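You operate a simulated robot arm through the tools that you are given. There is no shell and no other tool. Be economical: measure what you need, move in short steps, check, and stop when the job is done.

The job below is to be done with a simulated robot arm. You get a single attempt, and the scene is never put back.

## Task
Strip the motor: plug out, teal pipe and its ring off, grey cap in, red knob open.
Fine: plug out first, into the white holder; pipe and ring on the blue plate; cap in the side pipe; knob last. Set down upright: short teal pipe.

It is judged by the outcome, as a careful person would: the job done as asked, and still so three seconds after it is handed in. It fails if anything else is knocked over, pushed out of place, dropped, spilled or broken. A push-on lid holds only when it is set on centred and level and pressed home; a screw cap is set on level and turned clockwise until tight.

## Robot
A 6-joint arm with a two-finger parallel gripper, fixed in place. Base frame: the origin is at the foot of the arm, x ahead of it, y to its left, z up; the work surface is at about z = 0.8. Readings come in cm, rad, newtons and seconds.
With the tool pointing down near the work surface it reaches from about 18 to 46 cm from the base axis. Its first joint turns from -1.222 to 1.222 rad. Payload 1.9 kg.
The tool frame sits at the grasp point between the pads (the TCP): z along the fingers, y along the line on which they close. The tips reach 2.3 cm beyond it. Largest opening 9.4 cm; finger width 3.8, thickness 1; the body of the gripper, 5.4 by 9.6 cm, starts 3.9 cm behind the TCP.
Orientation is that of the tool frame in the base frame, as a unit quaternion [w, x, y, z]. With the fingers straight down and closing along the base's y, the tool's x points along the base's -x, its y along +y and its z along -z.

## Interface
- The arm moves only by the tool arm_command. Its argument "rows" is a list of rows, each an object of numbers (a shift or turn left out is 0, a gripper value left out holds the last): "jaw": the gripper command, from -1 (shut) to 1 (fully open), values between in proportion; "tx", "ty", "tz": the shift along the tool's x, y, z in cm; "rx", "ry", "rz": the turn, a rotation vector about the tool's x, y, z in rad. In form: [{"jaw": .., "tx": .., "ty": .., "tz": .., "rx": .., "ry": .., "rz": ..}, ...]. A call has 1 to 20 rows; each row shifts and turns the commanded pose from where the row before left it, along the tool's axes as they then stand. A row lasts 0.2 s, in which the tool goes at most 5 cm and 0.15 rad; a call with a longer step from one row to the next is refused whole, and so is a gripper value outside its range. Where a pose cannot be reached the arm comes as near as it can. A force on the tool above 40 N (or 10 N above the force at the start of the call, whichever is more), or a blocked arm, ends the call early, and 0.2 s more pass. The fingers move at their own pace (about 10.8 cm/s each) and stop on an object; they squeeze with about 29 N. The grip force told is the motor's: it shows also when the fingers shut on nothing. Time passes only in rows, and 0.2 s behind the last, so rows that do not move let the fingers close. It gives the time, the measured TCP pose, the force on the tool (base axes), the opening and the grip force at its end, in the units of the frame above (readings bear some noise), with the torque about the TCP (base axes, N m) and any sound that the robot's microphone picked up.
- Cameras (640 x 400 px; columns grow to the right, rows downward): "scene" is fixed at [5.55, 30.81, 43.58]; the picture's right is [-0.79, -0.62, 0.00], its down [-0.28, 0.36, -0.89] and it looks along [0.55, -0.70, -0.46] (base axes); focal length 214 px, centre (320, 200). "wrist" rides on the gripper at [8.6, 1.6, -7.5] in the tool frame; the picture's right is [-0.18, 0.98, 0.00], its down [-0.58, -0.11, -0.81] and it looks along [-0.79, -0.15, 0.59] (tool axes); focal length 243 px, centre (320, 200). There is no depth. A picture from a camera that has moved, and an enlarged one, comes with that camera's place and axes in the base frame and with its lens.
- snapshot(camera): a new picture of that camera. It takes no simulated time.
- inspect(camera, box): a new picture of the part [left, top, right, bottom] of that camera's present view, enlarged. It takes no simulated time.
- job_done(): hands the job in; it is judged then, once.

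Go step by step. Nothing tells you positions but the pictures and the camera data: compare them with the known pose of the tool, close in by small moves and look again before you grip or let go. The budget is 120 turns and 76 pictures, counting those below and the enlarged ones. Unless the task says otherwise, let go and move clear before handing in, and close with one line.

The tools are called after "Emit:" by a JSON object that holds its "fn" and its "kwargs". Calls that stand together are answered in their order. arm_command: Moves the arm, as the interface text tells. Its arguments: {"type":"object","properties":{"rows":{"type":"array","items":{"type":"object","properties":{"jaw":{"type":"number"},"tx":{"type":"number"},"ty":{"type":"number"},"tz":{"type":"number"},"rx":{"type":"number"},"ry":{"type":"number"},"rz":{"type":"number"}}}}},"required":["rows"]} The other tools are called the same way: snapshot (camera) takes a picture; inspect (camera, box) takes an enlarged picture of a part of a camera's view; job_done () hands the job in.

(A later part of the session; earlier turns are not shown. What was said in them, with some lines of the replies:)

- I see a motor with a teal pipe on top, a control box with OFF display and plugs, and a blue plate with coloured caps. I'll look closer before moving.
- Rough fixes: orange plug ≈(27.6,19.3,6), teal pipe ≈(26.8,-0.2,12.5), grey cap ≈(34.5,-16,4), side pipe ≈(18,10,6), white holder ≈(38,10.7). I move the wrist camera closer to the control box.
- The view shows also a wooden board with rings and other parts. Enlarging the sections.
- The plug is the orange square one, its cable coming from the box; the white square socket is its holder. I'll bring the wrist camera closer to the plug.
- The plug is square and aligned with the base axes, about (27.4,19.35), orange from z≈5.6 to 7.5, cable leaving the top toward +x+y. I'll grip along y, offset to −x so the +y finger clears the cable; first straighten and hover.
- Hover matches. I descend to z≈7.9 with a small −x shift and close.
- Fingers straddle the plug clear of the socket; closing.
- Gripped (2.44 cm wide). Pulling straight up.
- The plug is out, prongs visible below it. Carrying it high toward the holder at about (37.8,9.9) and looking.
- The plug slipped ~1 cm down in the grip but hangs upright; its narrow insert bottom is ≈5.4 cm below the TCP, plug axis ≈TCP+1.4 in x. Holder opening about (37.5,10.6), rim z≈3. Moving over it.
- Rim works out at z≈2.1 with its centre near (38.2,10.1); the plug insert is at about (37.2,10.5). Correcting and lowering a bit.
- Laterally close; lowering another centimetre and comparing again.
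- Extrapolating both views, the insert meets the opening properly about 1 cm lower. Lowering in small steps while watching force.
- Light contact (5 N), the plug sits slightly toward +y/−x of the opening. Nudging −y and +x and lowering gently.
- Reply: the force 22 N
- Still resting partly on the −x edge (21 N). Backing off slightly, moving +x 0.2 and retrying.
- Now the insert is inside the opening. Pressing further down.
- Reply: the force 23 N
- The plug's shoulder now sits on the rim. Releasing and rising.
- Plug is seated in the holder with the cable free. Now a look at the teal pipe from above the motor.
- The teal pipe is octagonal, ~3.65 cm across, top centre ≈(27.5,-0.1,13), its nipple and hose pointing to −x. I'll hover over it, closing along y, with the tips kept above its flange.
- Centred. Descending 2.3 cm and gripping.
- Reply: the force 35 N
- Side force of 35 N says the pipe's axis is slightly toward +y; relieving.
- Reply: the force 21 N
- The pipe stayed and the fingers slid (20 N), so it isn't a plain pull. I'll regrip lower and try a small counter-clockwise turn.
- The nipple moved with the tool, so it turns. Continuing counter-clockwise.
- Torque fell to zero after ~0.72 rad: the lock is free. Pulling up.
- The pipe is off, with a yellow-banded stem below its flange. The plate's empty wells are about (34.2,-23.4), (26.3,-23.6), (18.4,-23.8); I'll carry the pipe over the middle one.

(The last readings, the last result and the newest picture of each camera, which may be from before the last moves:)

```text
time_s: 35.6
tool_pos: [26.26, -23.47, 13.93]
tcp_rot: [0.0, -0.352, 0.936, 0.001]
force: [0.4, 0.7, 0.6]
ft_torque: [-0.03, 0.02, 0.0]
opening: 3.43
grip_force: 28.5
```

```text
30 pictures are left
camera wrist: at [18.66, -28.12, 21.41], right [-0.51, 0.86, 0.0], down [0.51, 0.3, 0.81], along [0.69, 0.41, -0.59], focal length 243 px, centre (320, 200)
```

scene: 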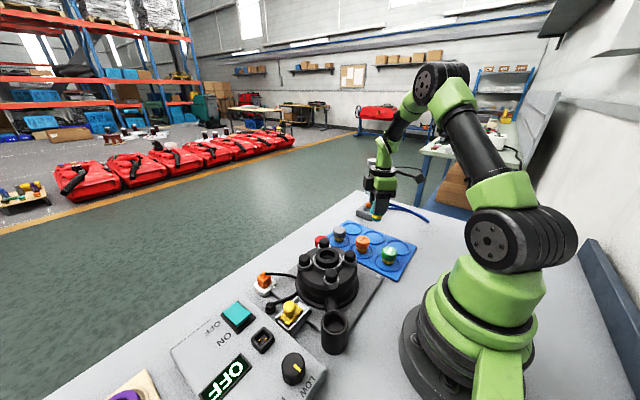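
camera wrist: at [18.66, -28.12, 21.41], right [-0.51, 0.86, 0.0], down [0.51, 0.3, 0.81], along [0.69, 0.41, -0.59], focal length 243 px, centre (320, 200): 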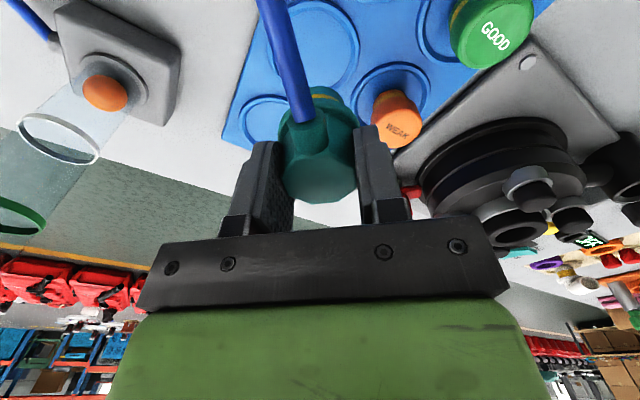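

The middle well is nearer (25.8,-24.2) from the close view; stem bottom is ≈5.1 cm below the TCP. Shifting and lowering, slow at the end.

Emit:
{"fn": "arm_command", "kwargs": {"rows": [{"tx": 0.83, "ty": -0.27, "tz": 1}, {"tz": 2}, {"tz": 2}, {"tz": 1.2}, {"tz": 0.5}, {}]}}

Emit:
{"fn": "arm_command", "kwargs": {"rows": [{"tz": 0.25}, {"tz": 0.25}, {"tz": 0.2}, {"tz": 0.2}, {}]}}

Emit:
{"fn": "inspect", "kwargs": {"camera": "scene", "box": [320, 180, 440, 280]}}

```text
time_s: 37.0
tool_pos: [25.87, -24.3, 7.19]
tcp_rot: [0.001, -0.35, 0.937, 0.0]
force: [-0.4, 0.4, 0.0]
ft_torque: [-0.02, -0.01, 0.01]
opening: 3.44
grip_force: 29.1
```

```text
time_s: 38.2
tool_pos: [26.04, -24.37, 6.44]
tcp_rot: [0.001, -0.351, 0.936, -0.002]
force: [-4.9, 5.0, 37.5]
ft_torque: [0.18, 0.22, -0.05]
opening: 3.46
grip_force: 29.1
```

```text
4.00 times, centred on (380, 230) of scene
camera zoom: at [5.54, 30.81, 43.57], right [-0.79, -0.62, 0.0], down [-0.28, 0.36, -0.89], along [0.55, -0.7, -0.46], focal length 858 px, centre (80, 80)
```

zoom: 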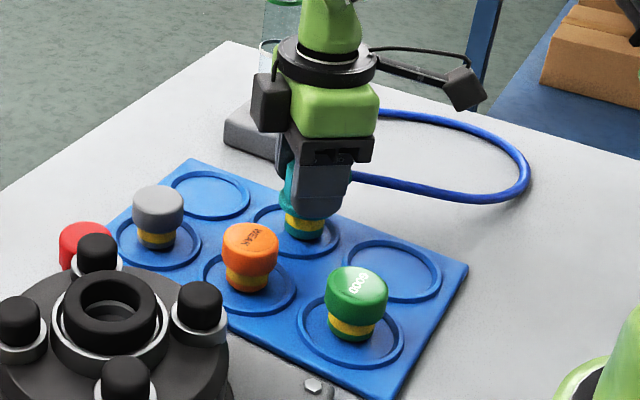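

The stem stands in the well. Easing off, opening and rising straight.

Emit:
{"fn": "arm_command", "kwargs": {"rows": [{"tz": -0.25}, {}, {"jaw": -0.1}, {"jaw": 0.1}, {}, {"tz": -0.8}, {"tz": -1.5}, {"tz": -2}, {"tz": -3}, {"tz": -3}, {}]}}

Emit:
{"fn": "inspect", "kwargs": {"camera": "scene", "box": [280, 180, 440, 310]}}

```text
time_s: 40.6
tool_pos: [26.05, -24.15, 16.85]
tcp_rot: [0.001, -0.352, 0.936, 0.001]
force: [1.0, 0.7, 0.6]
ft_torque: [-0.04, 0.0, 0.04]
opening: 5.17
grip_force: 0.1
```

```text
3.08 times, centred on (360, 245) of scene
camera zoom: at [5.55, 30.81, 43.58], right [-0.79, -0.62, 0.0], down [-0.28, 0.36, -0.89], along [0.55, -0.7, -0.46], focal length 660 px, centre (197, 62)
```

zoom: 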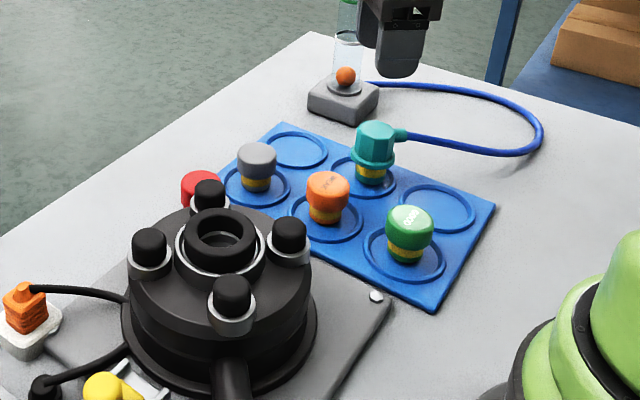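

The pipe stands upright in its well with the hose free. Back over the motor to look for its ring.

Emit:
{"fn": "arm_command", "kwargs": {"rows": [{"tz": -3}, {"tz": -3, "tx": -1.7, "ty": 2.5}, {"tz": -2, "tx": -1.7, "ty": 2.7}, {"tx": -1.7, "ty": 2.8}, {"tx": -1.7, "ty": 2.8}, {"tx": -1.7, "ty": 2.8}, {"tx": -1.7, "ty": 2.8}, {"tx": -1.7, "ty": 2.8}, {"tx": -0.8, "ty": 1.7}, {"rz": 0.144}, {"rz": 0.144}, {"rz": 0.144}, {"rz": 0.144}, {"rz": 0.144}, {}]}}

Emit:
{"fn": "inspect", "kwargs": {"camera": "wrist", "box": [230, 30, 430, 170]}}

Emit:
{"fn": "inspect", "kwargs": {"camera": "scene", "box": [300, 225, 360, 275]}}

```text
time_s: 43.8
tool_pos: [21.77, -0.06, 24.66]
tcp_rot: [0.0, 0.002, 1.0, 0.001]
force: [-0.6, 0.7, 0.4]
ft_torque: [-0.04, -0.02, -0.01]
opening: 5.18
grip_force: 0.0
```

```text
2.86 times, centred on (330, 100) of wrist
camera zoom: at [13.08, 1.4, 32.3], right [0.19, 0.98, 0.0], down [0.58, -0.11, 0.81], along [0.79, -0.15, -0.59], focal length 693 px, centre (291, 486)
```

zoom: 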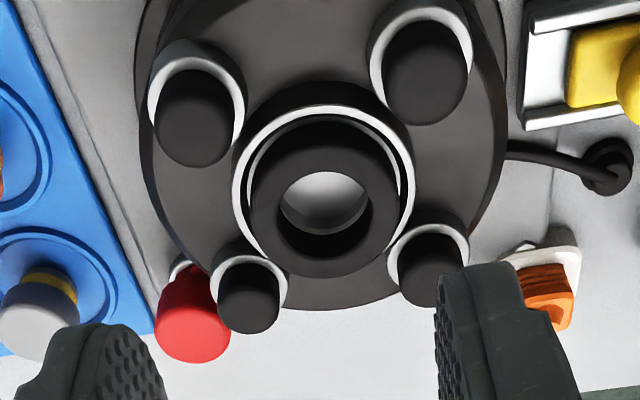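

```text
8.00 times, centred on (330, 250) of scene
camera zoom: at [5.55, 30.81, 43.58], right [-0.79, -0.62, 0.0], down [-0.28, 0.36, -0.89], along [0.55, -0.7, -0.46], focal length 1716 px, centre (240, -200)
```

zoom: 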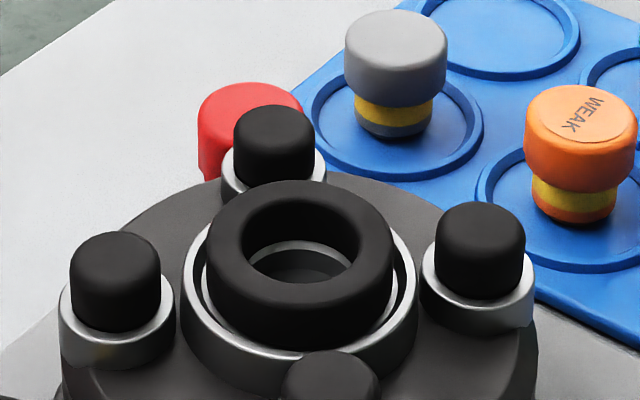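

The ring is the thick black one left in the silver seat: ~5.3 cm across, centre ≈(27.2,0), top z≈10, rim z≈8.9. I'll grip its exposed upper part along y.

Emit:
{"fn": "arm_command", "kwargs": {"rows": [{"tx": -2, "jaw": 0.55}, {"tx": -2}, {"tx": -1.45, "ty": 0.05, "tz": 2}, {"tz": 3}, {"tz": 3}, {"tz": 2.5}, {"tz": 1.5}, {}]}}

Emit:
{"fn": "snapshot", "kwargs": {"camera": "wrist"}}

Emit:
{"fn": "inspect", "kwargs": {"camera": "scene", "box": [290, 215, 370, 280]}}

```text
time_s: 45.6
tool_pos: [27.27, -0.16, 12.65]
tcp_rot: [0.0, 0.001, 1.0, 0.001]
force: [0.4, 0.2, -0.9]
ft_torque: [0.03, 0.01, 0.03]
opening: 7.29
grip_force: 0.1
```

```text
25 pictures are left
camera wrist: at [18.51, 1.44, 20.23], right [0.19, 0.98, 0.0], down [0.58, -0.11, 0.81], along [0.79, -0.15, -0.59], focal length 243 px, centre (320, 200)
```

wrist: 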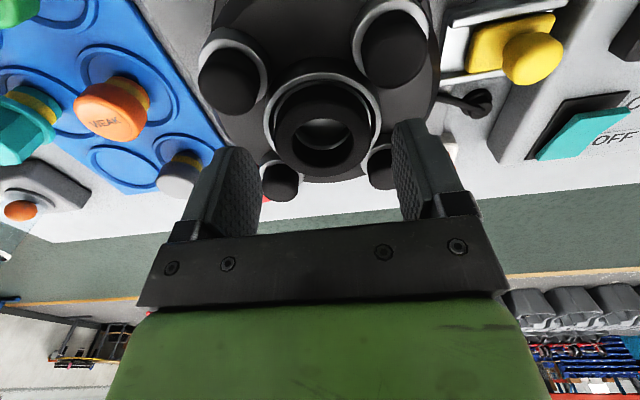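

```text
6.15 times, centred on (330, 248) of scene
camera zoom: at [5.55, 30.81, 43.58], right [-0.79, -0.62, 0.0], down [-0.28, 0.36, -0.89], along [0.55, -0.7, -0.46], focal length 1320 px, centre (258, -92)
```

zoom: 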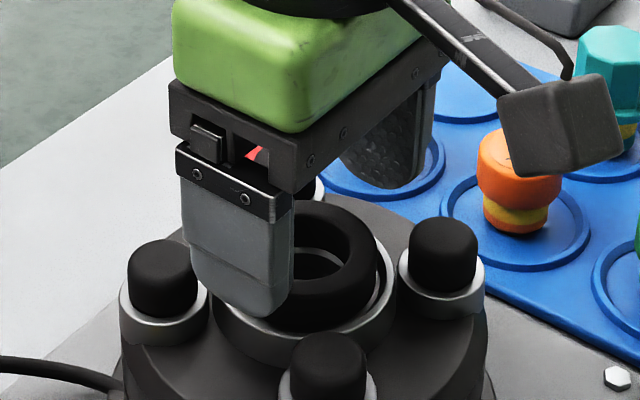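

Ring centre reads (27.0,0.07). Small correction, down to tip z≈9.05, close.

Emit:
{"fn": "arm_command", "kwargs": {"rows": [{"tx": 0.2, "ty": 0.2, "tz": 0.5}, {"tz": 0.5}, {"tz": 0.3}, {}, {"jaw": -1}, {}, {}]}}

```text
time_s: 47.2
tool_pos: [27.0, 0.07, 11.62]
tcp_rot: [0.0, 0.002, 1.0, 0.001]
force: [1.3, 0.4, -0.9]
ft_torque: [0.02, 0.02, 0.02]
opening: 5.29
grip_force: 28.8
```

Gripped at 5.29 cm, no side force. Lifting.

Emit:
{"fn": "arm_command", "kwargs": {"rows": [{"tz": -0.3}, {"tz": -0.4}, {"tz": -0.6}, {"tz": -1}, {"tz": -1.2}, {}]}}

Emit:
{"fn": "inspect", "kwargs": {"camera": "scene", "box": [290, 205, 370, 280]}}

```text
time_s: 48.6
tool_pos: [27.04, 0.02, 14.98]
tcp_rot: [0.0, 0.001, 1.0, 0.0]
force: [-0.3, -0.3, -0.7]
ft_torque: [0.01, 0.0, -0.04]
opening: 5.29
grip_force: 28.9
```

```text
5.33 times, centred on (330, 242) of scene
camera zoom: at [5.55, 30.81, 43.58], right [-0.79, -0.62, 0.0], down [-0.28, 0.36, -0.89], along [0.55, -0.7, -0.46], focal length 1144 px, centre (267, -27)
```

zoom: 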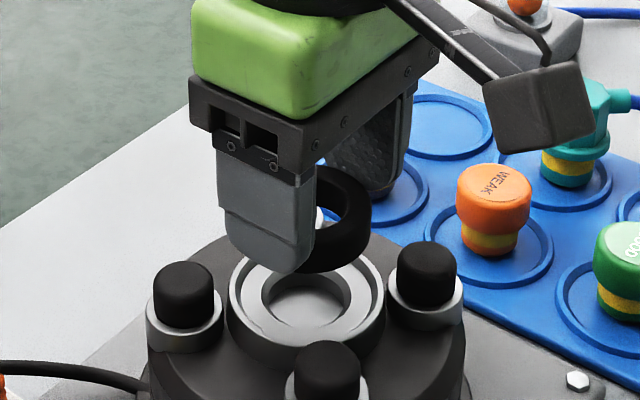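

The ring is off, swung tilted between the pads. Carrying it to the empty far well at ≈(34.2,-23.8) and checking.

Emit:
{"fn": "arm_command", "kwargs": {"rows": [{"tz": -1, "ty": -1.5}, {"tx": -0.9, "ty": -2.8}, {"tx": -0.9, "ty": -2.8}, {"tx": -0.9, "ty": -2.8}, {"tx": -0.9, "ty": -2.8}, {"tx": -0.9, "ty": -2.8}, {"tx": -0.9, "ty": -2.8}, {"tx": -0.9, "ty": -2.8}, {"tx": -0.9, "ty": -2.8}, {"tz": 2}, {"tz": 2}, {}]}}

Emit:
{"fn": "inspect", "kwargs": {"camera": "wrist", "box": [180, 40, 460, 240]}}

Emit:
{"fn": "inspect", "kwargs": {"camera": "scene", "box": [300, 160, 420, 250]}}

```text
time_s: 51.2
tool_pos: [34.45, -23.95, 11.85]
tcp_rot: [-0.001, 0.0, 1.0, 0.0]
force: [0.7, -0.1, 0.0]
ft_torque: [0.0, 0.01, -0.01]
opening: 5.32
grip_force: 29.2
```

```text
2.00 times, centred on (320, 140) of wrist
camera zoom: at [25.68, -22.36, 19.37], right [0.19, 0.98, 0.0], down [0.58, -0.11, 0.81], along [0.79, -0.15, -0.59], focal length 485 px, centre (320, 320)
```

zoom: 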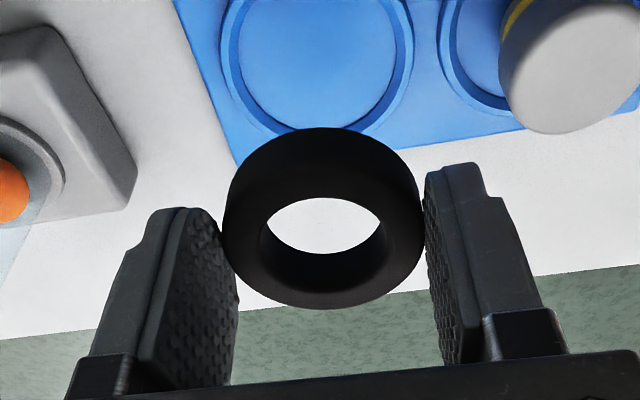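

```text
4.44 times, centred on (360, 205) of scene
camera zoom: at [5.55, 30.81, 43.58], right [-0.79, -0.62, 0.0], down [-0.28, 0.36, -0.89], along [0.55, -0.7, -0.46], focal length 953 px, centre (142, 178)
```

zoom: 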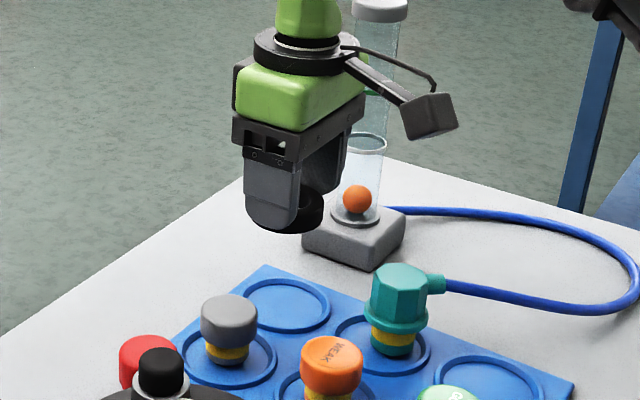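

The ring hangs nearly level over (34.5,-24). The well centre reads (33.7,-24.0); shifting and lowering.

Emit:
{"fn": "arm_command", "kwargs": {"rows": [{"tx": 0.75, "tz": 1}, {"tz": 2}, {"tz": 1.5}, {"tz": 1}, {}]}}

Emit:
{"fn": "arm_command", "kwargs": {"rows": [{"tz": 0.4}, {"tz": 0.4}, {"tz": 0.3}, {"tz": 0.3}, {}]}}

Emit:
{"fn": "inspect", "kwargs": {"camera": "wrist", "box": [180, 40, 460, 240]}}

```text
time_s: 52.4
tool_pos: [33.42, -23.72, 6.51]
tcp_rot: [0.002, 0.001, 1.0, 0.0]
force: [0.2, -0.3, 0.8]
ft_torque: [-0.04, -0.01, -0.02]
opening: 5.28
grip_force: 29.1
```

```text
time_s: 53.6
tool_pos: [33.45, -23.83, 5.15]
tcp_rot: [0.001, 0.001, 1.0, 0.0]
force: [-0.1, 0.1, -0.6]
ft_torque: [0.02, -0.02, 0.02]
opening: 5.27
grip_force: 28.9
```

```text
2.00 times, centred on (320, 140) of wrist
camera zoom: at [24.7, -22.28, 12.57], right [0.19, 0.98, 0.0], down [0.58, -0.11, 0.81], along [0.79, -0.15, -0.59], focal length 485 px, centre (320, 320)
```

zoom: 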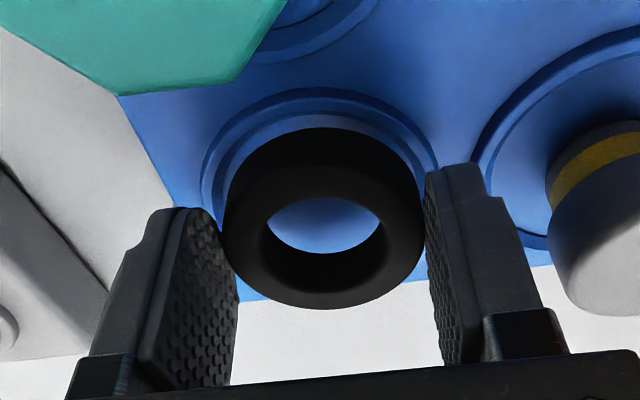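

Still free; the ring is over the well. Continuing slowly to contact.

Emit:
{"fn": "arm_command", "kwargs": {"rows": [{"tz": 0.3}, {"tz": 0.3}, {"tz": 0.2}, {"tz": 0.2}, {}]}}

```text
time_s: 54.8
tool_pos: [33.59, -23.94, 4.18]
tcp_rot: [0.002, 0.001, 1.0, 0.0]
force: [6.3, -4.1, 12.5]
ft_torque: [-0.02, 0.02, 0.0]
opening: 5.27
grip_force: 29.4
```

Contact. Releasing and rising.

Emit:
{"fn": "arm_command", "kwargs": {"rows": [{"tz": -0.05, "jaw": 0.3}, {"jaw": 0.4}, {}, {"tz": -1}, {"tz": -2}, {"tz": -3}, {"tz": -3}, {"tz": -3}, {}]}}

Emit:
{"fn": "inspect", "kwargs": {"camera": "scene", "box": [300, 180, 420, 290]}}

```text
time_s: 56.8
tool_pos: [33.54, -23.81, 16.29]
tcp_rot: [0.0, 0.0, 1.0, 0.0]
force: [-0.6, -0.6, -0.7]
ft_torque: [0.03, 0.01, -0.03]
opening: 6.57
grip_force: 0.0
```

```text
3.64 times, centred on (360, 235) of scene
camera zoom: at [5.55, 30.81, 43.58], right [-0.79, -0.62, 0.0], down [-0.28, 0.36, -0.89], along [0.55, -0.7, -0.46], focal length 780 px, centre (174, 73)
```

zoom: 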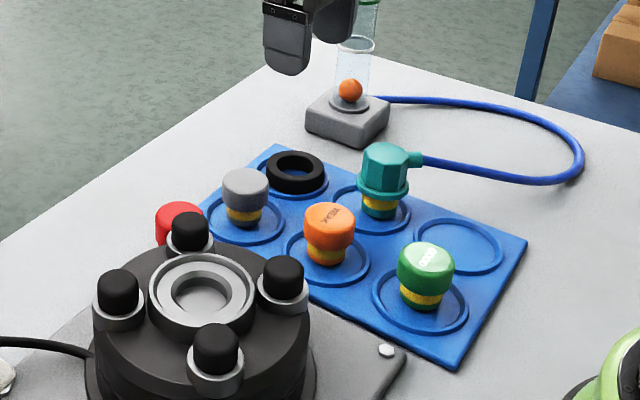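

Ring lies flat in its well, pipe upright. Next the grey cap at about (34.3,-16).

Emit:
{"fn": "arm_command", "kwargs": {"rows": [{"tx": -0.3, "ty": 2.6, "jaw": 0.2}, {"tx": -0.3, "ty": 2.6}, {"ty": 2.6}, {"tz": 2}, {"tz": 2.5}, {}]}}

Emit:
{"fn": "inspect", "kwargs": {"camera": "wrist", "box": [180, 40, 460, 240]}}

```text
time_s: 58.2
tool_pos: [33.99, -16.05, 11.82]
tcp_rot: [0.0, 0.001, 1.0, 0.001]
force: [1.2, -0.4, 0.9]
ft_torque: [0.01, -0.01, -0.01]
opening: 5.67
grip_force: 0.1
```

```text
2.00 times, centred on (320, 140) of wrist
camera zoom: at [25.3, -14.51, 19.26], right [0.19, 0.98, 0.0], down [0.58, -0.11, 0.81], along [0.79, -0.15, -0.59], focal length 485 px, centre (320, 320)
```

zoom: 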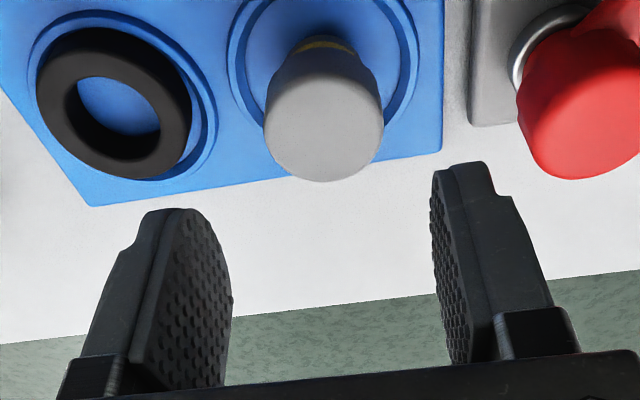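

Cap head ≈3.9 cm wide, centre (34.2,-16.0), top z≈5. Descending so the tips stay at the head's lower edge, then gripping.

Emit:
{"fn": "arm_command", "kwargs": {"rows": [{"tx": -0.25, "ty": 0.05, "tz": 2}, {"tz": 2}, {"tz": 1.2}, {"tz": 0.8}, {}, {"jaw": -1}, {}, {}]}}

```text
time_s: 60.0
tool_pos: [34.35, -16.1, 5.71]
tcp_rot: [0.0, 0.001, 1.0, 0.001]
force: [0.1, -0.1, -0.4]
ft_torque: [0.0, 0.0, 0.0]
opening: 3.81
grip_force: 29.0
```

Gripped at 3.81 cm. Lifting and carrying it over the motor toward the side pipe at ≈(18.3,10).

Emit:
{"fn": "arm_command", "kwargs": {"rows": [{"tz": -1}, {"tz": -2}, {"tz": -3}, {"tz": -3}, {"tz": -3.3}, {"tx": 1.6, "ty": 2.6}, {"tx": 1.6, "ty": 2.6}, {"tx": 1.6, "ty": 2.6}, {"tx": 1.6, "ty": 2.6}, {"tx": 1.6, "ty": 2.6}, {"tx": 1.6, "ty": 2.6}, {"tx": 1.6, "ty": 2.6}, {"tx": 1.6, "ty": 2.6}, {"tx": 1.6, "ty": 2.6}, {"tx": 1.65, "ty": 2.7}, {}]}}

Emit:
{"fn": "inspect", "kwargs": {"camera": "wrist", "box": [180, 0, 460, 200]}}

Emit:
{"fn": "inspect", "kwargs": {"camera": "scene", "box": [270, 220, 410, 370]}}

```text
time_s: 63.4
tool_pos: [18.43, 10.19, 17.91]
tcp_rot: [0.0, 0.001, 1.0, 0.001]
force: [0.7, 0.3, -0.4]
ft_torque: [0.02, -0.03, 0.0]
opening: 3.78
grip_force: 28.9
```

```text
2.00 times, centred on (320, 100) of wrist
camera zoom: at [9.69, 11.72, 25.43], right [0.19, 0.98, 0.0], down [0.58, -0.11, 0.81], along [0.79, -0.15, -0.59], focal length 485 px, centre (320, 400)
```

zoom: 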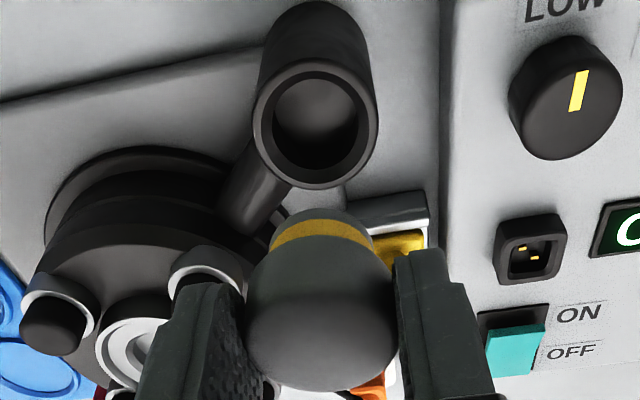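

```text
2.67 times, centred on (340, 295) of scene
camera zoom: at [5.55, 30.81, 43.58], right [-0.79, -0.62, 0.0], down [-0.28, 0.36, -0.89], along [0.55, -0.7, -0.46], focal length 572 px, centre (267, -53)
```

zoom: 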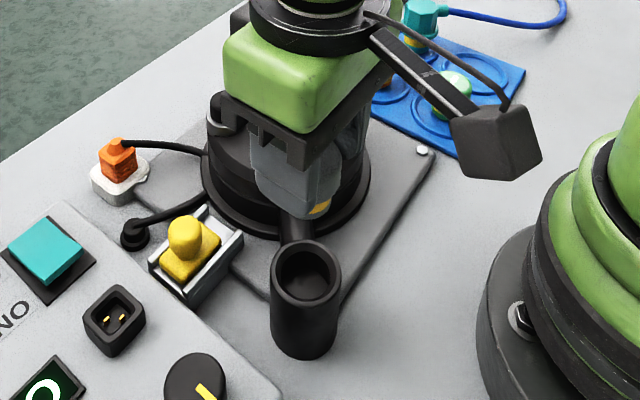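

Rim of the side pipe reads ≈(18.25,10.0,6.1), inner bore ≈3.2 cm. Nearly aligned; shifting −0.15 in y and going down until the stem is just above the rim.

Emit:
{"fn": "arm_command", "kwargs": {"rows": [{"ty": -0.15}, {"tz": 2}, {"tz": 2}, {"tz": 1.5}, {"tz": 0.9}, {}]}}

Emit:
{"fn": "inspect", "kwargs": {"camera": "wrist", "box": [240, 40, 400, 160]}}

Emit:
{"fn": "inspect", "kwargs": {"camera": "scene", "box": [300, 275, 380, 345]}}

```text
time_s: 64.8
tool_pos: [18.3, 9.91, 11.6]
tcp_rot: [0.0, 0.001, 1.0, 0.0]
force: [0.4, 0.3, -0.4]
ft_torque: [0.02, 0.01, 0.03]
opening: 3.8
grip_force: 28.7
```

```text
3.33 times, centred on (320, 100) of wrist
camera zoom: at [9.58, 11.51, 19.04], right [0.19, 0.98, 0.0], down [0.58, -0.11, 0.81], along [0.79, -0.15, -0.59], focal length 809 px, centre (320, 533)
```

zoom: 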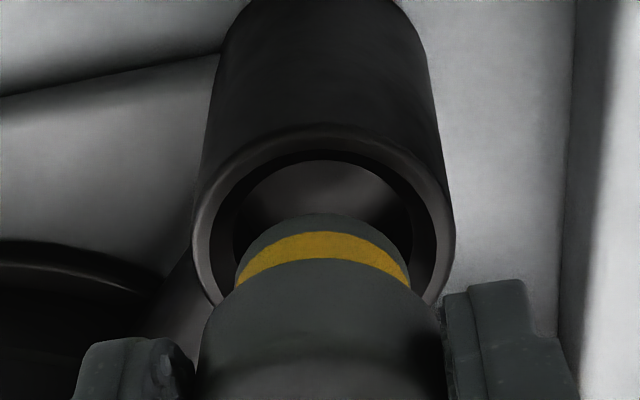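

```text
5.71 times, centred on (340, 310) of scene
camera zoom: at [5.55, 30.81, 43.58], right [-0.79, -0.62, 0.0], down [-0.28, 0.36, -0.89], along [0.55, -0.7, -0.46], focal length 1226 px, centre (206, -429)
```

zoom: 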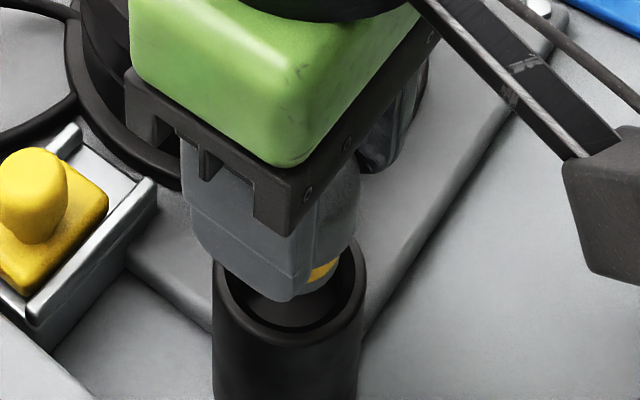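

Well aligned; +0.1 in x and lowering gently into the bore.

Emit:
{"fn": "arm_command", "kwargs": {"rows": [{"tx": -0.1, "tz": 0.4}, {"tz": 0.4}, {"tz": 0.4}, {"tz": 0.3}, {"tz": 0.3}, {}]}}

Emit:
{"fn": "inspect", "kwargs": {"camera": "wrist", "box": [240, 40, 400, 160]}}

```text
time_s: 66.2
tool_pos: [18.49, 9.97, 9.76]
tcp_rot: [0.0, 0.0, 1.0, 0.001]
force: [-0.7, -1.0, -0.1]
ft_torque: [0.01, -0.03, -0.02]
opening: 3.82
grip_force: 28.9
```

```text
3.33 times, centred on (320, 100) of wrist
camera zoom: at [9.71, 11.5, 17.22], right [0.19, 0.98, 0.0], down [0.58, -0.11, 0.81], along [0.79, -0.15, -0.59], focal length 809 px, centre (320, 533)
```

zoom: 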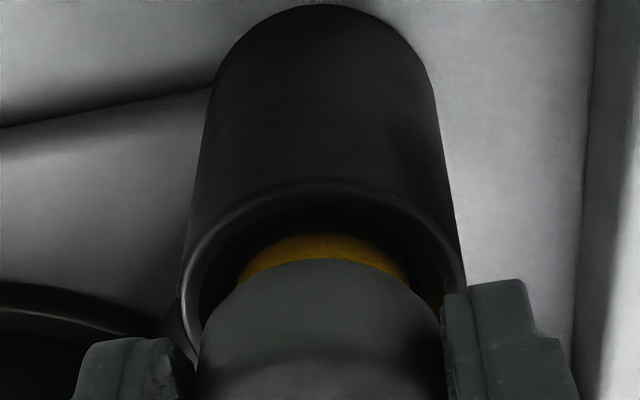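

The stem is entering without force. Pressing down until it seats.

Emit:
{"fn": "arm_command", "kwargs": {"rows": [{"tz": 0.3}, {"tz": 0.3}, {"tz": 0.3}, {"tz": 0.2}, {"tz": 0.2}, {}]}}

```text
time_s: 67.3
tool_pos: [18.46, 10.02, 8.82]
tcp_rot: [0.002, 0.001, 1.0, 0.002]
force: [1.0, -1.2, 7.1]
ft_torque: [-0.09, 0.04, 0.02]
opening: 3.81
grip_force: 28.7
stopped in row 5: the force on the tool passed its limit at 49 N (the readings are from after the stop); the commanded pose is now the measured one
```

Emit:
{"fn": "inspect", "kwargs": {"camera": "wrist", "box": [240, 60, 400, 180]}}

Emit:
{"fn": "inspect", "kwargs": {"camera": "scene", "box": [300, 275, 380, 345]}}

```text
3.33 times, centred on (320, 120) of wrist
camera zoom: at [9.69, 11.53, 16.19], right [0.19, 0.98, 0.0], down [0.58, -0.11, 0.81], along [0.79, -0.15, -0.59], focal length 809 px, centre (320, 467)
```

zoom: 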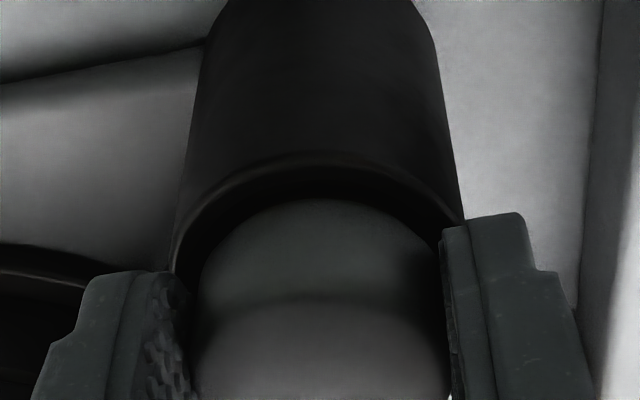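

```text
5.71 times, centred on (340, 310) of scene
camera zoom: at [5.55, 30.81, 43.58], right [-0.79, -0.62, 0.0], down [-0.28, 0.36, -0.89], along [0.55, -0.7, -0.46], focal length 1226 px, centre (206, -429)
```

zoom: 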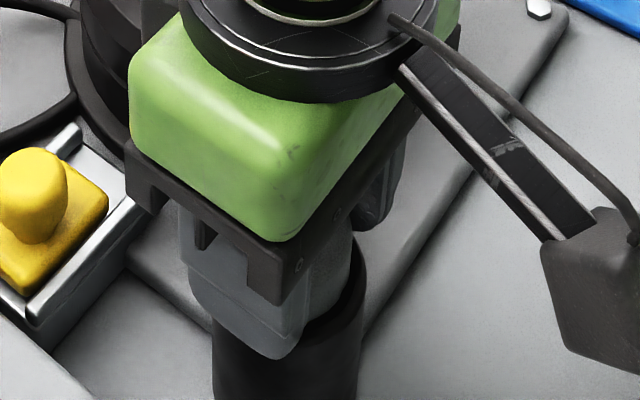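

Tips are likely at the rim as the head seats. I'll let go, rise, shut the fingers and press the head from above.

Emit:
{"fn": "arm_command", "kwargs": {"rows": [{"jaw": 0.0}, {"jaw": 0.1}, {"tz": -1}, {"tz": -1.5}, {"tz": -1.5}, {"jaw": -1}, {}, {}, {}, {"tz": 0.8}, {}]}}

Emit:
{"fn": "inspect", "kwargs": {"camera": "scene", "box": [290, 265, 380, 355]}}

```text
time_s: 69.7
tool_pos: [18.44, 10.19, 11.94]
tcp_rot: [0.001, 0.001, 1.0, 0.001]
force: [-0.2, 0.4, 0.8]
ft_torque: [0.01, 0.01, -0.01]
opening: 0.01
grip_force: 28.9
```

```text
4.44 times, centred on (335, 310) of scene
camera zoom: at [5.55, 30.81, 43.58], right [-0.79, -0.62, 0.0], down [-0.28, 0.36, -0.89], along [0.55, -0.7, -0.46], focal length 953 px, centre (253, -289)
```

zoom: 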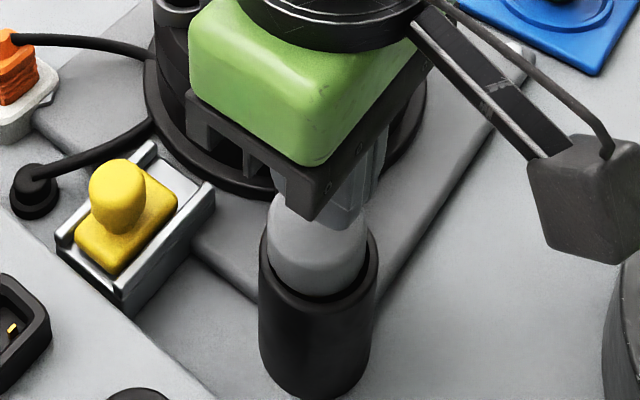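

The cap is in the bore with its head at the rim. Pressing it home from above.

Emit:
{"fn": "arm_command", "kwargs": {"rows": [{"ty": -0.2}, {"tz": 0.4}, {"tz": 0.4}, {"tz": 0.3}, {"tz": 0.3}, {"tz": 0.2}, {"tz": 0.2}, {"tz": 0.2}, {"tz": 0.2}]}}

```text
time_s: 71.1
tool_pos: [18.37, 9.87, 10.43]
tcp_rot: [0.002, 0.001, 1.0, 0.001]
force: [-2.4, -1.2, 17.3]
ft_torque: [-0.01, 0.12, 0.04]
opening: 0.0
grip_force: 29.2
stopped in row 7: the force on the tool passed its limit at 55 N (the readings are from after the stop); the commanded pose is now the measured one
```

Emit:
{"fn": "arm_command", "kwargs": {"rows": [{"tz": 0.1}, {"tz": 0.1}, {"tz": 0.1}, {"tz": 0.1}, {}]}}

Emit:
{"fn": "arm_command", "kwargs": {"rows": [{"tz": -2}, {"tz": -3}, {"tz": -3}, {"tx": -2, "ty": -3}, {"tx": -2, "ty": -3, "jaw": 0}, {"tx": -2, "ty": -3}]}}

Emit:
{"fn": "inspect", "kwargs": {"camera": "scene", "box": [290, 225, 380, 355]}}

```text
time_s: 71.4
tool_pos: [18.26, 9.88, 10.48]
tcp_rot: [0.002, 0.003, 1.0, 0.001]
force: [-2.6, -0.8, 17.9]
ft_torque: [-0.02, 0.11, 0.07]
opening: 0.0
grip_force: 28.4
stopped in row 1: the force on the tool passed its limit at 48 N (the readings are from after the stop); the commanded pose is now the measured one
```

```text
time_s: 72.8
tool_pos: [24.26, 0.7, 18.45]
tcp_rot: [0.001, 0.002, 1.0, 0.001]
force: [0.2, -0.2, 0.0]
ft_torque: [0.01, -0.02, -0.01]
opening: 4.71
grip_force: 0.1
```

```text
3.08 times, centred on (335, 290) of scene
camera zoom: at [5.54, 30.81, 43.58], right [-0.79, -0.62, 0.0], down [-0.28, 0.36, -0.89], along [0.55, -0.7, -0.46], focal length 660 px, centre (274, -77)
```

zoom: 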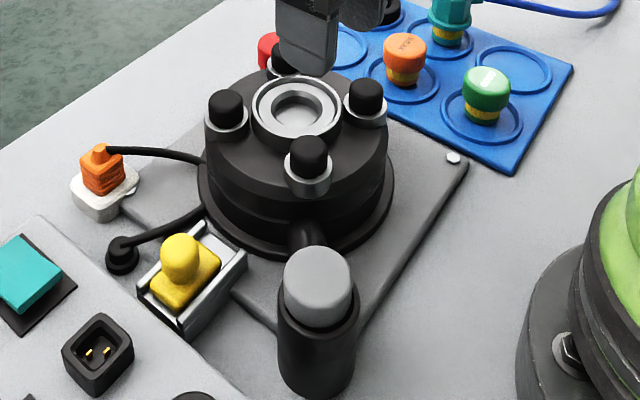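

Cap is home and level. Lastly the red knob at about (34.7,-8.5); moving near it for a close look.

Emit:
{"fn": "arm_command", "kwargs": {"rows": [{"tx": -2.9, "ty": -3.2}, {"tx": -2.9, "ty": -3.2}, {"tx": -2.9, "ty": -3.1}, {"tz": 2, "jaw": 0.3}, {"tz": 2}, {}]}}

Emit:
{"fn": "inspect", "kwargs": {"camera": "wrist", "box": [240, 40, 400, 160]}}

Emit:
{"fn": "inspect", "kwargs": {"camera": "scene", "box": [290, 215, 350, 265]}}

```text
time_s: 74.2
tool_pos: [32.97, -8.7, 14.58]
tcp_rot: [0.002, 0.002, 1.0, 0.002]
force: [-0.1, -0.5, -0.1]
ft_torque: [0.0, 0.0, -0.01]
opening: 6.13
grip_force: 0.0
```

```text
3.33 times, centred on (320, 100) of wrist
camera zoom: at [24.23, -7.16, 21.99], right [0.19, 0.98, 0.0], down [0.58, -0.11, 0.81], along [0.79, -0.15, -0.59], focal length 809 px, centre (320, 533)
```

zoom: 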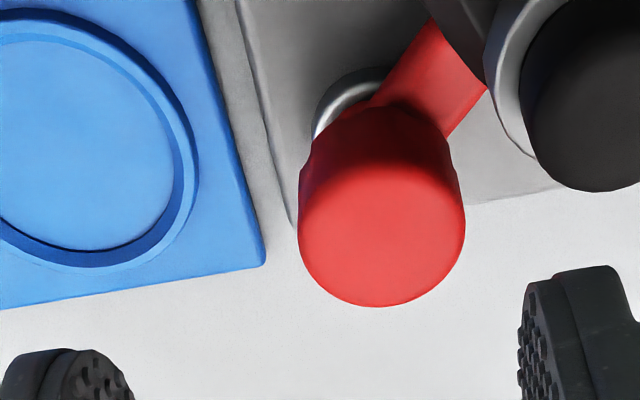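

```text
8.00 times, centred on (320, 240) of scene
camera zoom: at [5.55, 30.81, 43.58], right [-0.79, -0.62, 0.0], down [-0.28, 0.36, -0.89], along [0.55, -0.7, -0.46], focal length 1716 px, centre (320, -120)
```

zoom: 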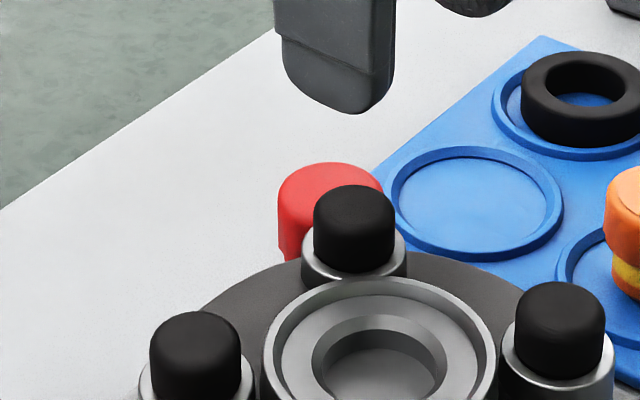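

The knob is an upright red cylinder ~3.5 cm wide at ≈(34.9,-7.75), top z≈6, with a red arm low toward the motor. I'll grip it along y with tips above the arm.

Emit:
{"fn": "arm_command", "kwargs": {"rows": [{"tx": -1.9, "ty": 0.95, "jaw": 0.15}, {"tz": 2}, {"tz": 2}, {"tz": 2}, {"tz": 1.2}, {"tz": 0.7}, {}, {"jaw": -1}, {}, {}]}}

Emit:
{"fn": "inspect", "kwargs": {"camera": "wrist", "box": [220, 60, 420, 220]}}

```text
time_s: 75.5
tool_pos: [34.96, -7.88, 7.3]
tcp_rot: [0.002, 0.002, 1.0, 0.002]
force: [-4.1, -0.9, 9.1]
ft_torque: [0.3, 0.16, 0.13]
opening: 5.38
grip_force: 0.0
stopped in row 6: the force on the tool passed its limit at 66 N (the readings are from after the stop); the commanded pose is now the measured one
```

```text
2.50 times, centred on (320, 140) of wrist
camera zoom: at [26.18, -6.28, 14.81], right [0.19, 0.98, 0.0], down [0.58, -0.11, 0.81], along [0.79, -0.15, -0.59], focal length 606 px, centre (320, 350)
```

zoom: 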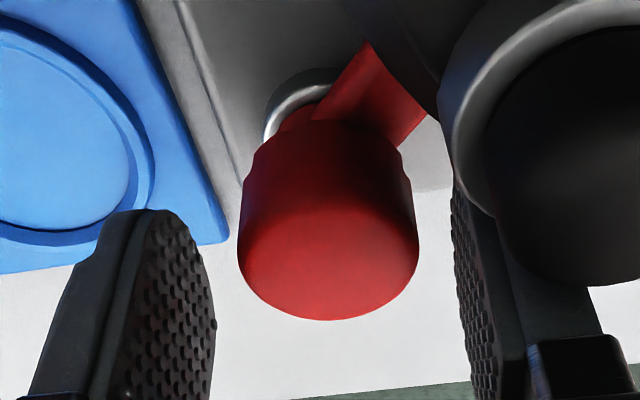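

Something at the +y finger tip stopped it. I back up slightly and look from the side.

Emit:
{"fn": "inspect", "kwargs": {"camera": "scene", "box": [290, 210, 360, 270]}}

```text
6.67 times, centred on (325, 240) of scene
camera zoom: at [5.54, 30.81, 43.58], right [-0.79, -0.62, 0.0], down [-0.28, 0.36, -0.89], along [0.55, -0.7, -0.46], focal length 1430 px, centre (287, -67)
```

zoom: 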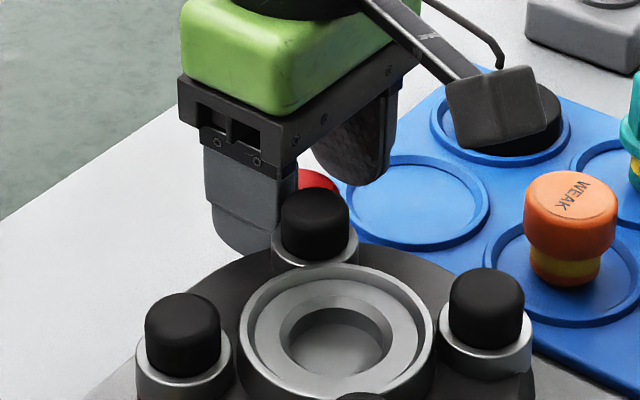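

The motor's wide drum edge blocks the +y finger. I'll rise, turn the gripper 45° so both fingers sit tangentially to the drum, and descend again.

Emit:
{"fn": "arm_command", "kwargs": {"rows": [{"tz": -1.5}, {"tz": -2}, {"rz": 0.131, "jaw": 0.1}, {"rz": 0.131}, {"rz": 0.131}, {"rz": 0.131}, {"rz": 0.131}, {"rz": 0.13}, {}]}}

Emit:
{"fn": "inspect", "kwargs": {"camera": "wrist", "box": [220, 60, 420, 220]}}

```text
time_s: 77.5
tool_pos: [34.92, -7.87, 10.83]
tcp_rot: [0.001, 0.386, 0.923, 0.002]
force: [-0.2, 0.7, -0.2]
ft_torque: [-0.01, 0.0, 0.02]
opening: 5.19
grip_force: 0.1
```

```text
2.50 times, centred on (320, 140) of wrist
camera zoom: at [29.84, -0.63, 18.28], right [0.83, 0.56, 0.0], down [0.33, -0.49, 0.81], along [0.45, -0.67, -0.59], focal length 606 px, centre (320, 350)
```

zoom: 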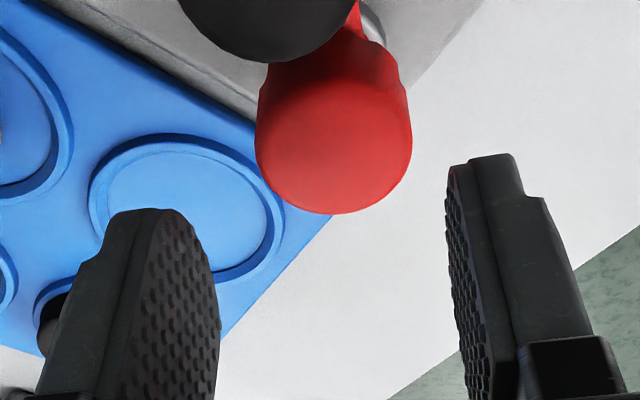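

Clear line now. Shifting slightly, descending to z≈6.7 and gripping.

Emit:
{"fn": "arm_command", "kwargs": {"rows": [{"ty": 0.2, "tz": 1}, {"tz": 1}, {"tz": 1}, {"tz": 0.7}, {"tz": 0.4}, {}, {"jaw": -1}, {}, {}, {}]}}

```text
time_s: 79.7
tool_pos: [35.02, -7.52, 6.83]
tcp_rot: [0.001, 0.384, 0.923, 0.001]
force: [22.7, 20.6, -16.0]
ft_torque: [-0.13, -0.09, 0.0]
opening: 3.77
grip_force: 45.2
```

Emit:
{"fn": "arm_command", "kwargs": {"rows": [{"ty": 0.15}, {}]}}

```text
time_s: 80.3
tool_pos: [35.15, -7.58, 6.8]
tcp_rot: [0.0, 0.385, 0.923, 0.002]
force: [-2.7, 13.8, 14.6]
ft_torque: [-0.67, -0.26, 0.11]
opening: 3.76
grip_force: 44.5
```

Balanced enough. Turning counter-clockwise in small steps.

Emit:
{"fn": "arm_command", "kwargs": {"rows": [{"rz": -0.06}, {"rz": -0.06}, {"rz": -0.06}, {"rz": -0.06}, {"rz": -0.06}, {}]}}

Emit:
{"fn": "inspect", "kwargs": {"camera": "wrist", "box": [220, 60, 420, 220]}}

```text
time_s: 81.9
tool_pos: [35.17, -7.63, 6.73]
tcp_rot: [0.001, 0.242, 0.97, 0.001]
force: [-3.5, 0.2, 3.4]
ft_torque: [-0.58, -0.06, -0.02]
opening: 3.79
grip_force: 45.2
stopped in row 6: the force on the tool passed its limit at 40 N (the readings are from after the stop); the commanded pose is now the measured one
```

```text
2.50 times, centred on (320, 140) of wrist
camera zoom: at [28.16, -2.27, 14.22], right [0.62, 0.78, 0.0], down [0.46, -0.37, 0.81], along [0.63, -0.5, -0.59], focal length 606 px, centre (320, 350)
```

zoom: 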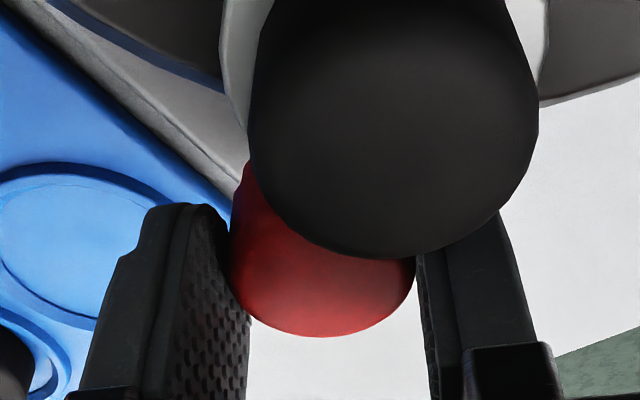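

It turned 0.3 rad with a passing side force. Continuing.

Emit:
{"fn": "arm_command", "kwargs": {"rows": [{}, {"rz": -0.06}, {"rz": -0.06}, {"rz": -0.06}, {"rz": -0.06}, {}]}}

```text
time_s: 83.3
tool_pos: [35.04, -7.71, 6.69]
tcp_rot: [0.001, 0.125, 0.992, 0.001]
force: [-16.7, -6.0, 33.6]
ft_torque: [-0.65, 0.31, 0.01]
opening: 3.74
grip_force: 45.4
```

Upward force builds (the knob may rise as it unscrews). Following it up a little and looking.

Emit:
{"fn": "arm_command", "kwargs": {"rows": [{"tz": -0.15}, {"tx": 0.1}, {}]}}

Emit:
{"fn": "inspect", "kwargs": {"camera": "wrist", "box": [220, 60, 420, 220]}}

```text
time_s: 84.1
tool_pos: [35.05, -7.61, 6.86]
tcp_rot: [0.001, 0.124, 0.992, 0.001]
force: [13.9, -10.1, -29.3]
ft_torque: [-0.55, -0.22, 0.01]
opening: 3.78
grip_force: 45.6
```

```text
2.50 times, centred on (320, 140) of wrist
camera zoom: at [26.97, -4.07, 14.31], right [0.42, 0.91, 0.0], down [0.54, -0.25, 0.81], along [0.73, -0.34, -0.59], focal length 606 px, centre (320, 350)
```

zoom: 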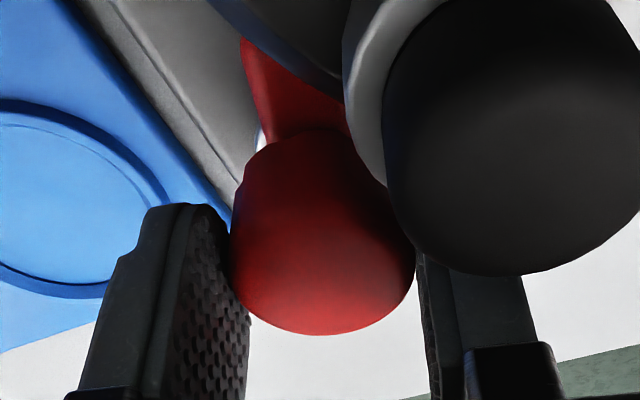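

The red arm has swung about 30° with the knob, so it does turn freely counter-clockwise. Evening out the vertical force and turning on until a stop.

Emit:
{"fn": "arm_command", "kwargs": {"rows": [{"tz": 0.08}, {"rz": -0.06}, {"rz": -0.06}, {"rz": -0.06}, {"rz": -0.06}, {"rz": -0.06}, {}]}}

```text
time_s: 85.7
tool_pos: [35.07, -7.73, 6.9]
tcp_rot: [0.001, -0.027, 1.0, 0.001]
force: [2.2, -19.1, 1.8]
ft_torque: [-0.72, 0.81, -0.01]
opening: 3.74
grip_force: 45.1
```

Emit:
{"fn": "arm_command", "kwargs": {"rows": [{"ty": -0.08}, {"rz": -0.06}, {"rz": -0.06}, {"rz": -0.06}, {"rz": -0.06}, {"rz": -0.06}, {}]}}

```text
time_s: 87.3
tool_pos: [35.15, -7.79, 6.86]
tcp_rot: [0.003, -0.176, 0.984, -0.001]
force: [15.4, -5.2, 20.5]
ft_torque: [0.16, -0.6, -0.04]
opening: 3.76
grip_force: 44.9
```

Turned ≈65° so far, no stop. Continuing toward a quarter turn.

Emit:
{"fn": "arm_command", "kwargs": {"rows": [{"tz": -0.05}, {"rz": -0.06}, {"rz": -0.06}, {"rz": -0.06}, {"rz": -0.06}, {}]}}

Emit:
{"fn": "arm_command", "kwargs": {"rows": [{"rz": -0.06}, {"rz": -0.06}, {"rz": -0.06}, {}]}}

```text
time_s: 88.6
tool_pos: [35.08, -7.89, 6.94]
tcp_rot: [0.001, -0.291, 0.957, 0.001]
force: [0.3, -1.9, -0.2]
ft_torque: [0.17, 0.19, -0.22]
opening: 3.71
grip_force: 44.8
stopped in row 6: the force on the tool passed its limit at 42 N (the readings are from after the stop); the commanded pose is now the measured one
```

```text
time_s: 89.6
tool_pos: [34.98, -7.91, 6.89]
tcp_rot: [0.001, -0.377, 0.926, -0.001]
force: [5.8, -17.8, -12.8]
ft_torque: [0.03, -0.24, -1.04]
opening: 3.69
grip_force: 45.2
```

Torque jumped to 1.04 N·m at ≈90°: the stop is reached. Releasing, rising clear and checking.

Emit:
{"fn": "arm_command", "kwargs": {"rows": [{"jaw": -0.1}, {"jaw": 0.1}, {}, {"tz": -1}, {"tz": -2}, {"tz": -3}, {"tz": -3}, {"tz": -3}]}}

Emit:
{"fn": "snapshot", "kwargs": {"camera": "wrist"}}

```text
time_s: 91.4
tool_pos: [34.92, -7.77, 18.86]
tcp_rot: [0.0, -0.376, 0.927, 0.0]
force: [-0.3, 0.0, -0.1]
ft_torque: [0.05, 0.01, 0.01]
opening: 5.18
grip_force: 0.1
```

```text
1 pictures are left
camera wrist: at [27.6, -12.77, 26.37], right [-0.55, 0.83, 0.0], down [0.49, 0.33, 0.81], along [0.67, 0.45, -0.59], focal length 243 px, centre (320, 200)
```

wrist: 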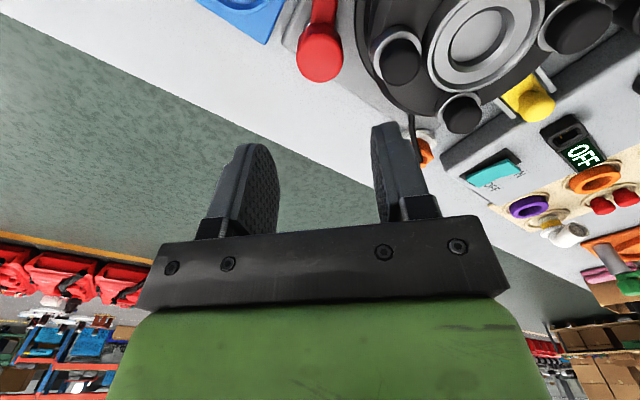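

The lever arm now stands a quarter turn from where it was. Moving clear upward and taking a last overall look.

Emit:
{"fn": "arm_command", "kwargs": {"rows": [{"tz": -4}, {"tz": -4}, {"tz": -3}, {}, {}]}}

Emit:
{"fn": "inspect", "kwargs": {"camera": "scene", "box": [220, 180, 440, 360]}}

```text
time_s: 92.6
tool_pos: [35.05, -8.09, 29.71]
tcp_rot: [0.001, -0.377, 0.926, -0.001]
force: [0.4, -0.2, -0.3]
ft_torque: [0.02, 0.05, -0.01]
opening: 5.15
grip_force: 0.1
```

```text
2.22 times, centred on (330, 270) of scene
camera zoom: at [5.55, 30.81, 43.58], right [-0.79, -0.62, 0.0], down [-0.28, 0.36, -0.89], along [0.55, -0.7, -0.46], focal length 477 px, centre (298, 44)
```

zoom: 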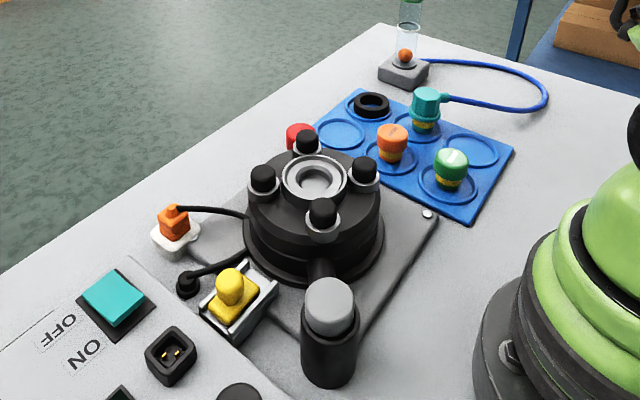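

Everything is in its place: the plug in the holder, the pipe and ring on the plate, the cap in the side pipe, the knob turned, and the arm clear. Handing in.

Emit:
{"fn": "job_done", "kwargs": {}}

```text
The job is handed in.
```

I handed the job in with every step done in the order you gave. The orange plug is in the white holder, the teal pipe stands upright on the blue plate with its black ring beside it, and the grey cap is pressed home in the side pipe. The red knob was turned last, a quarter turn counter-clockwise to its stop; nothing on it marks "open", so I took that direction as open. While lining up on the knob, a finger hit the motor housing with about 66 N, and the last picture shows nothing moved or knocked over.
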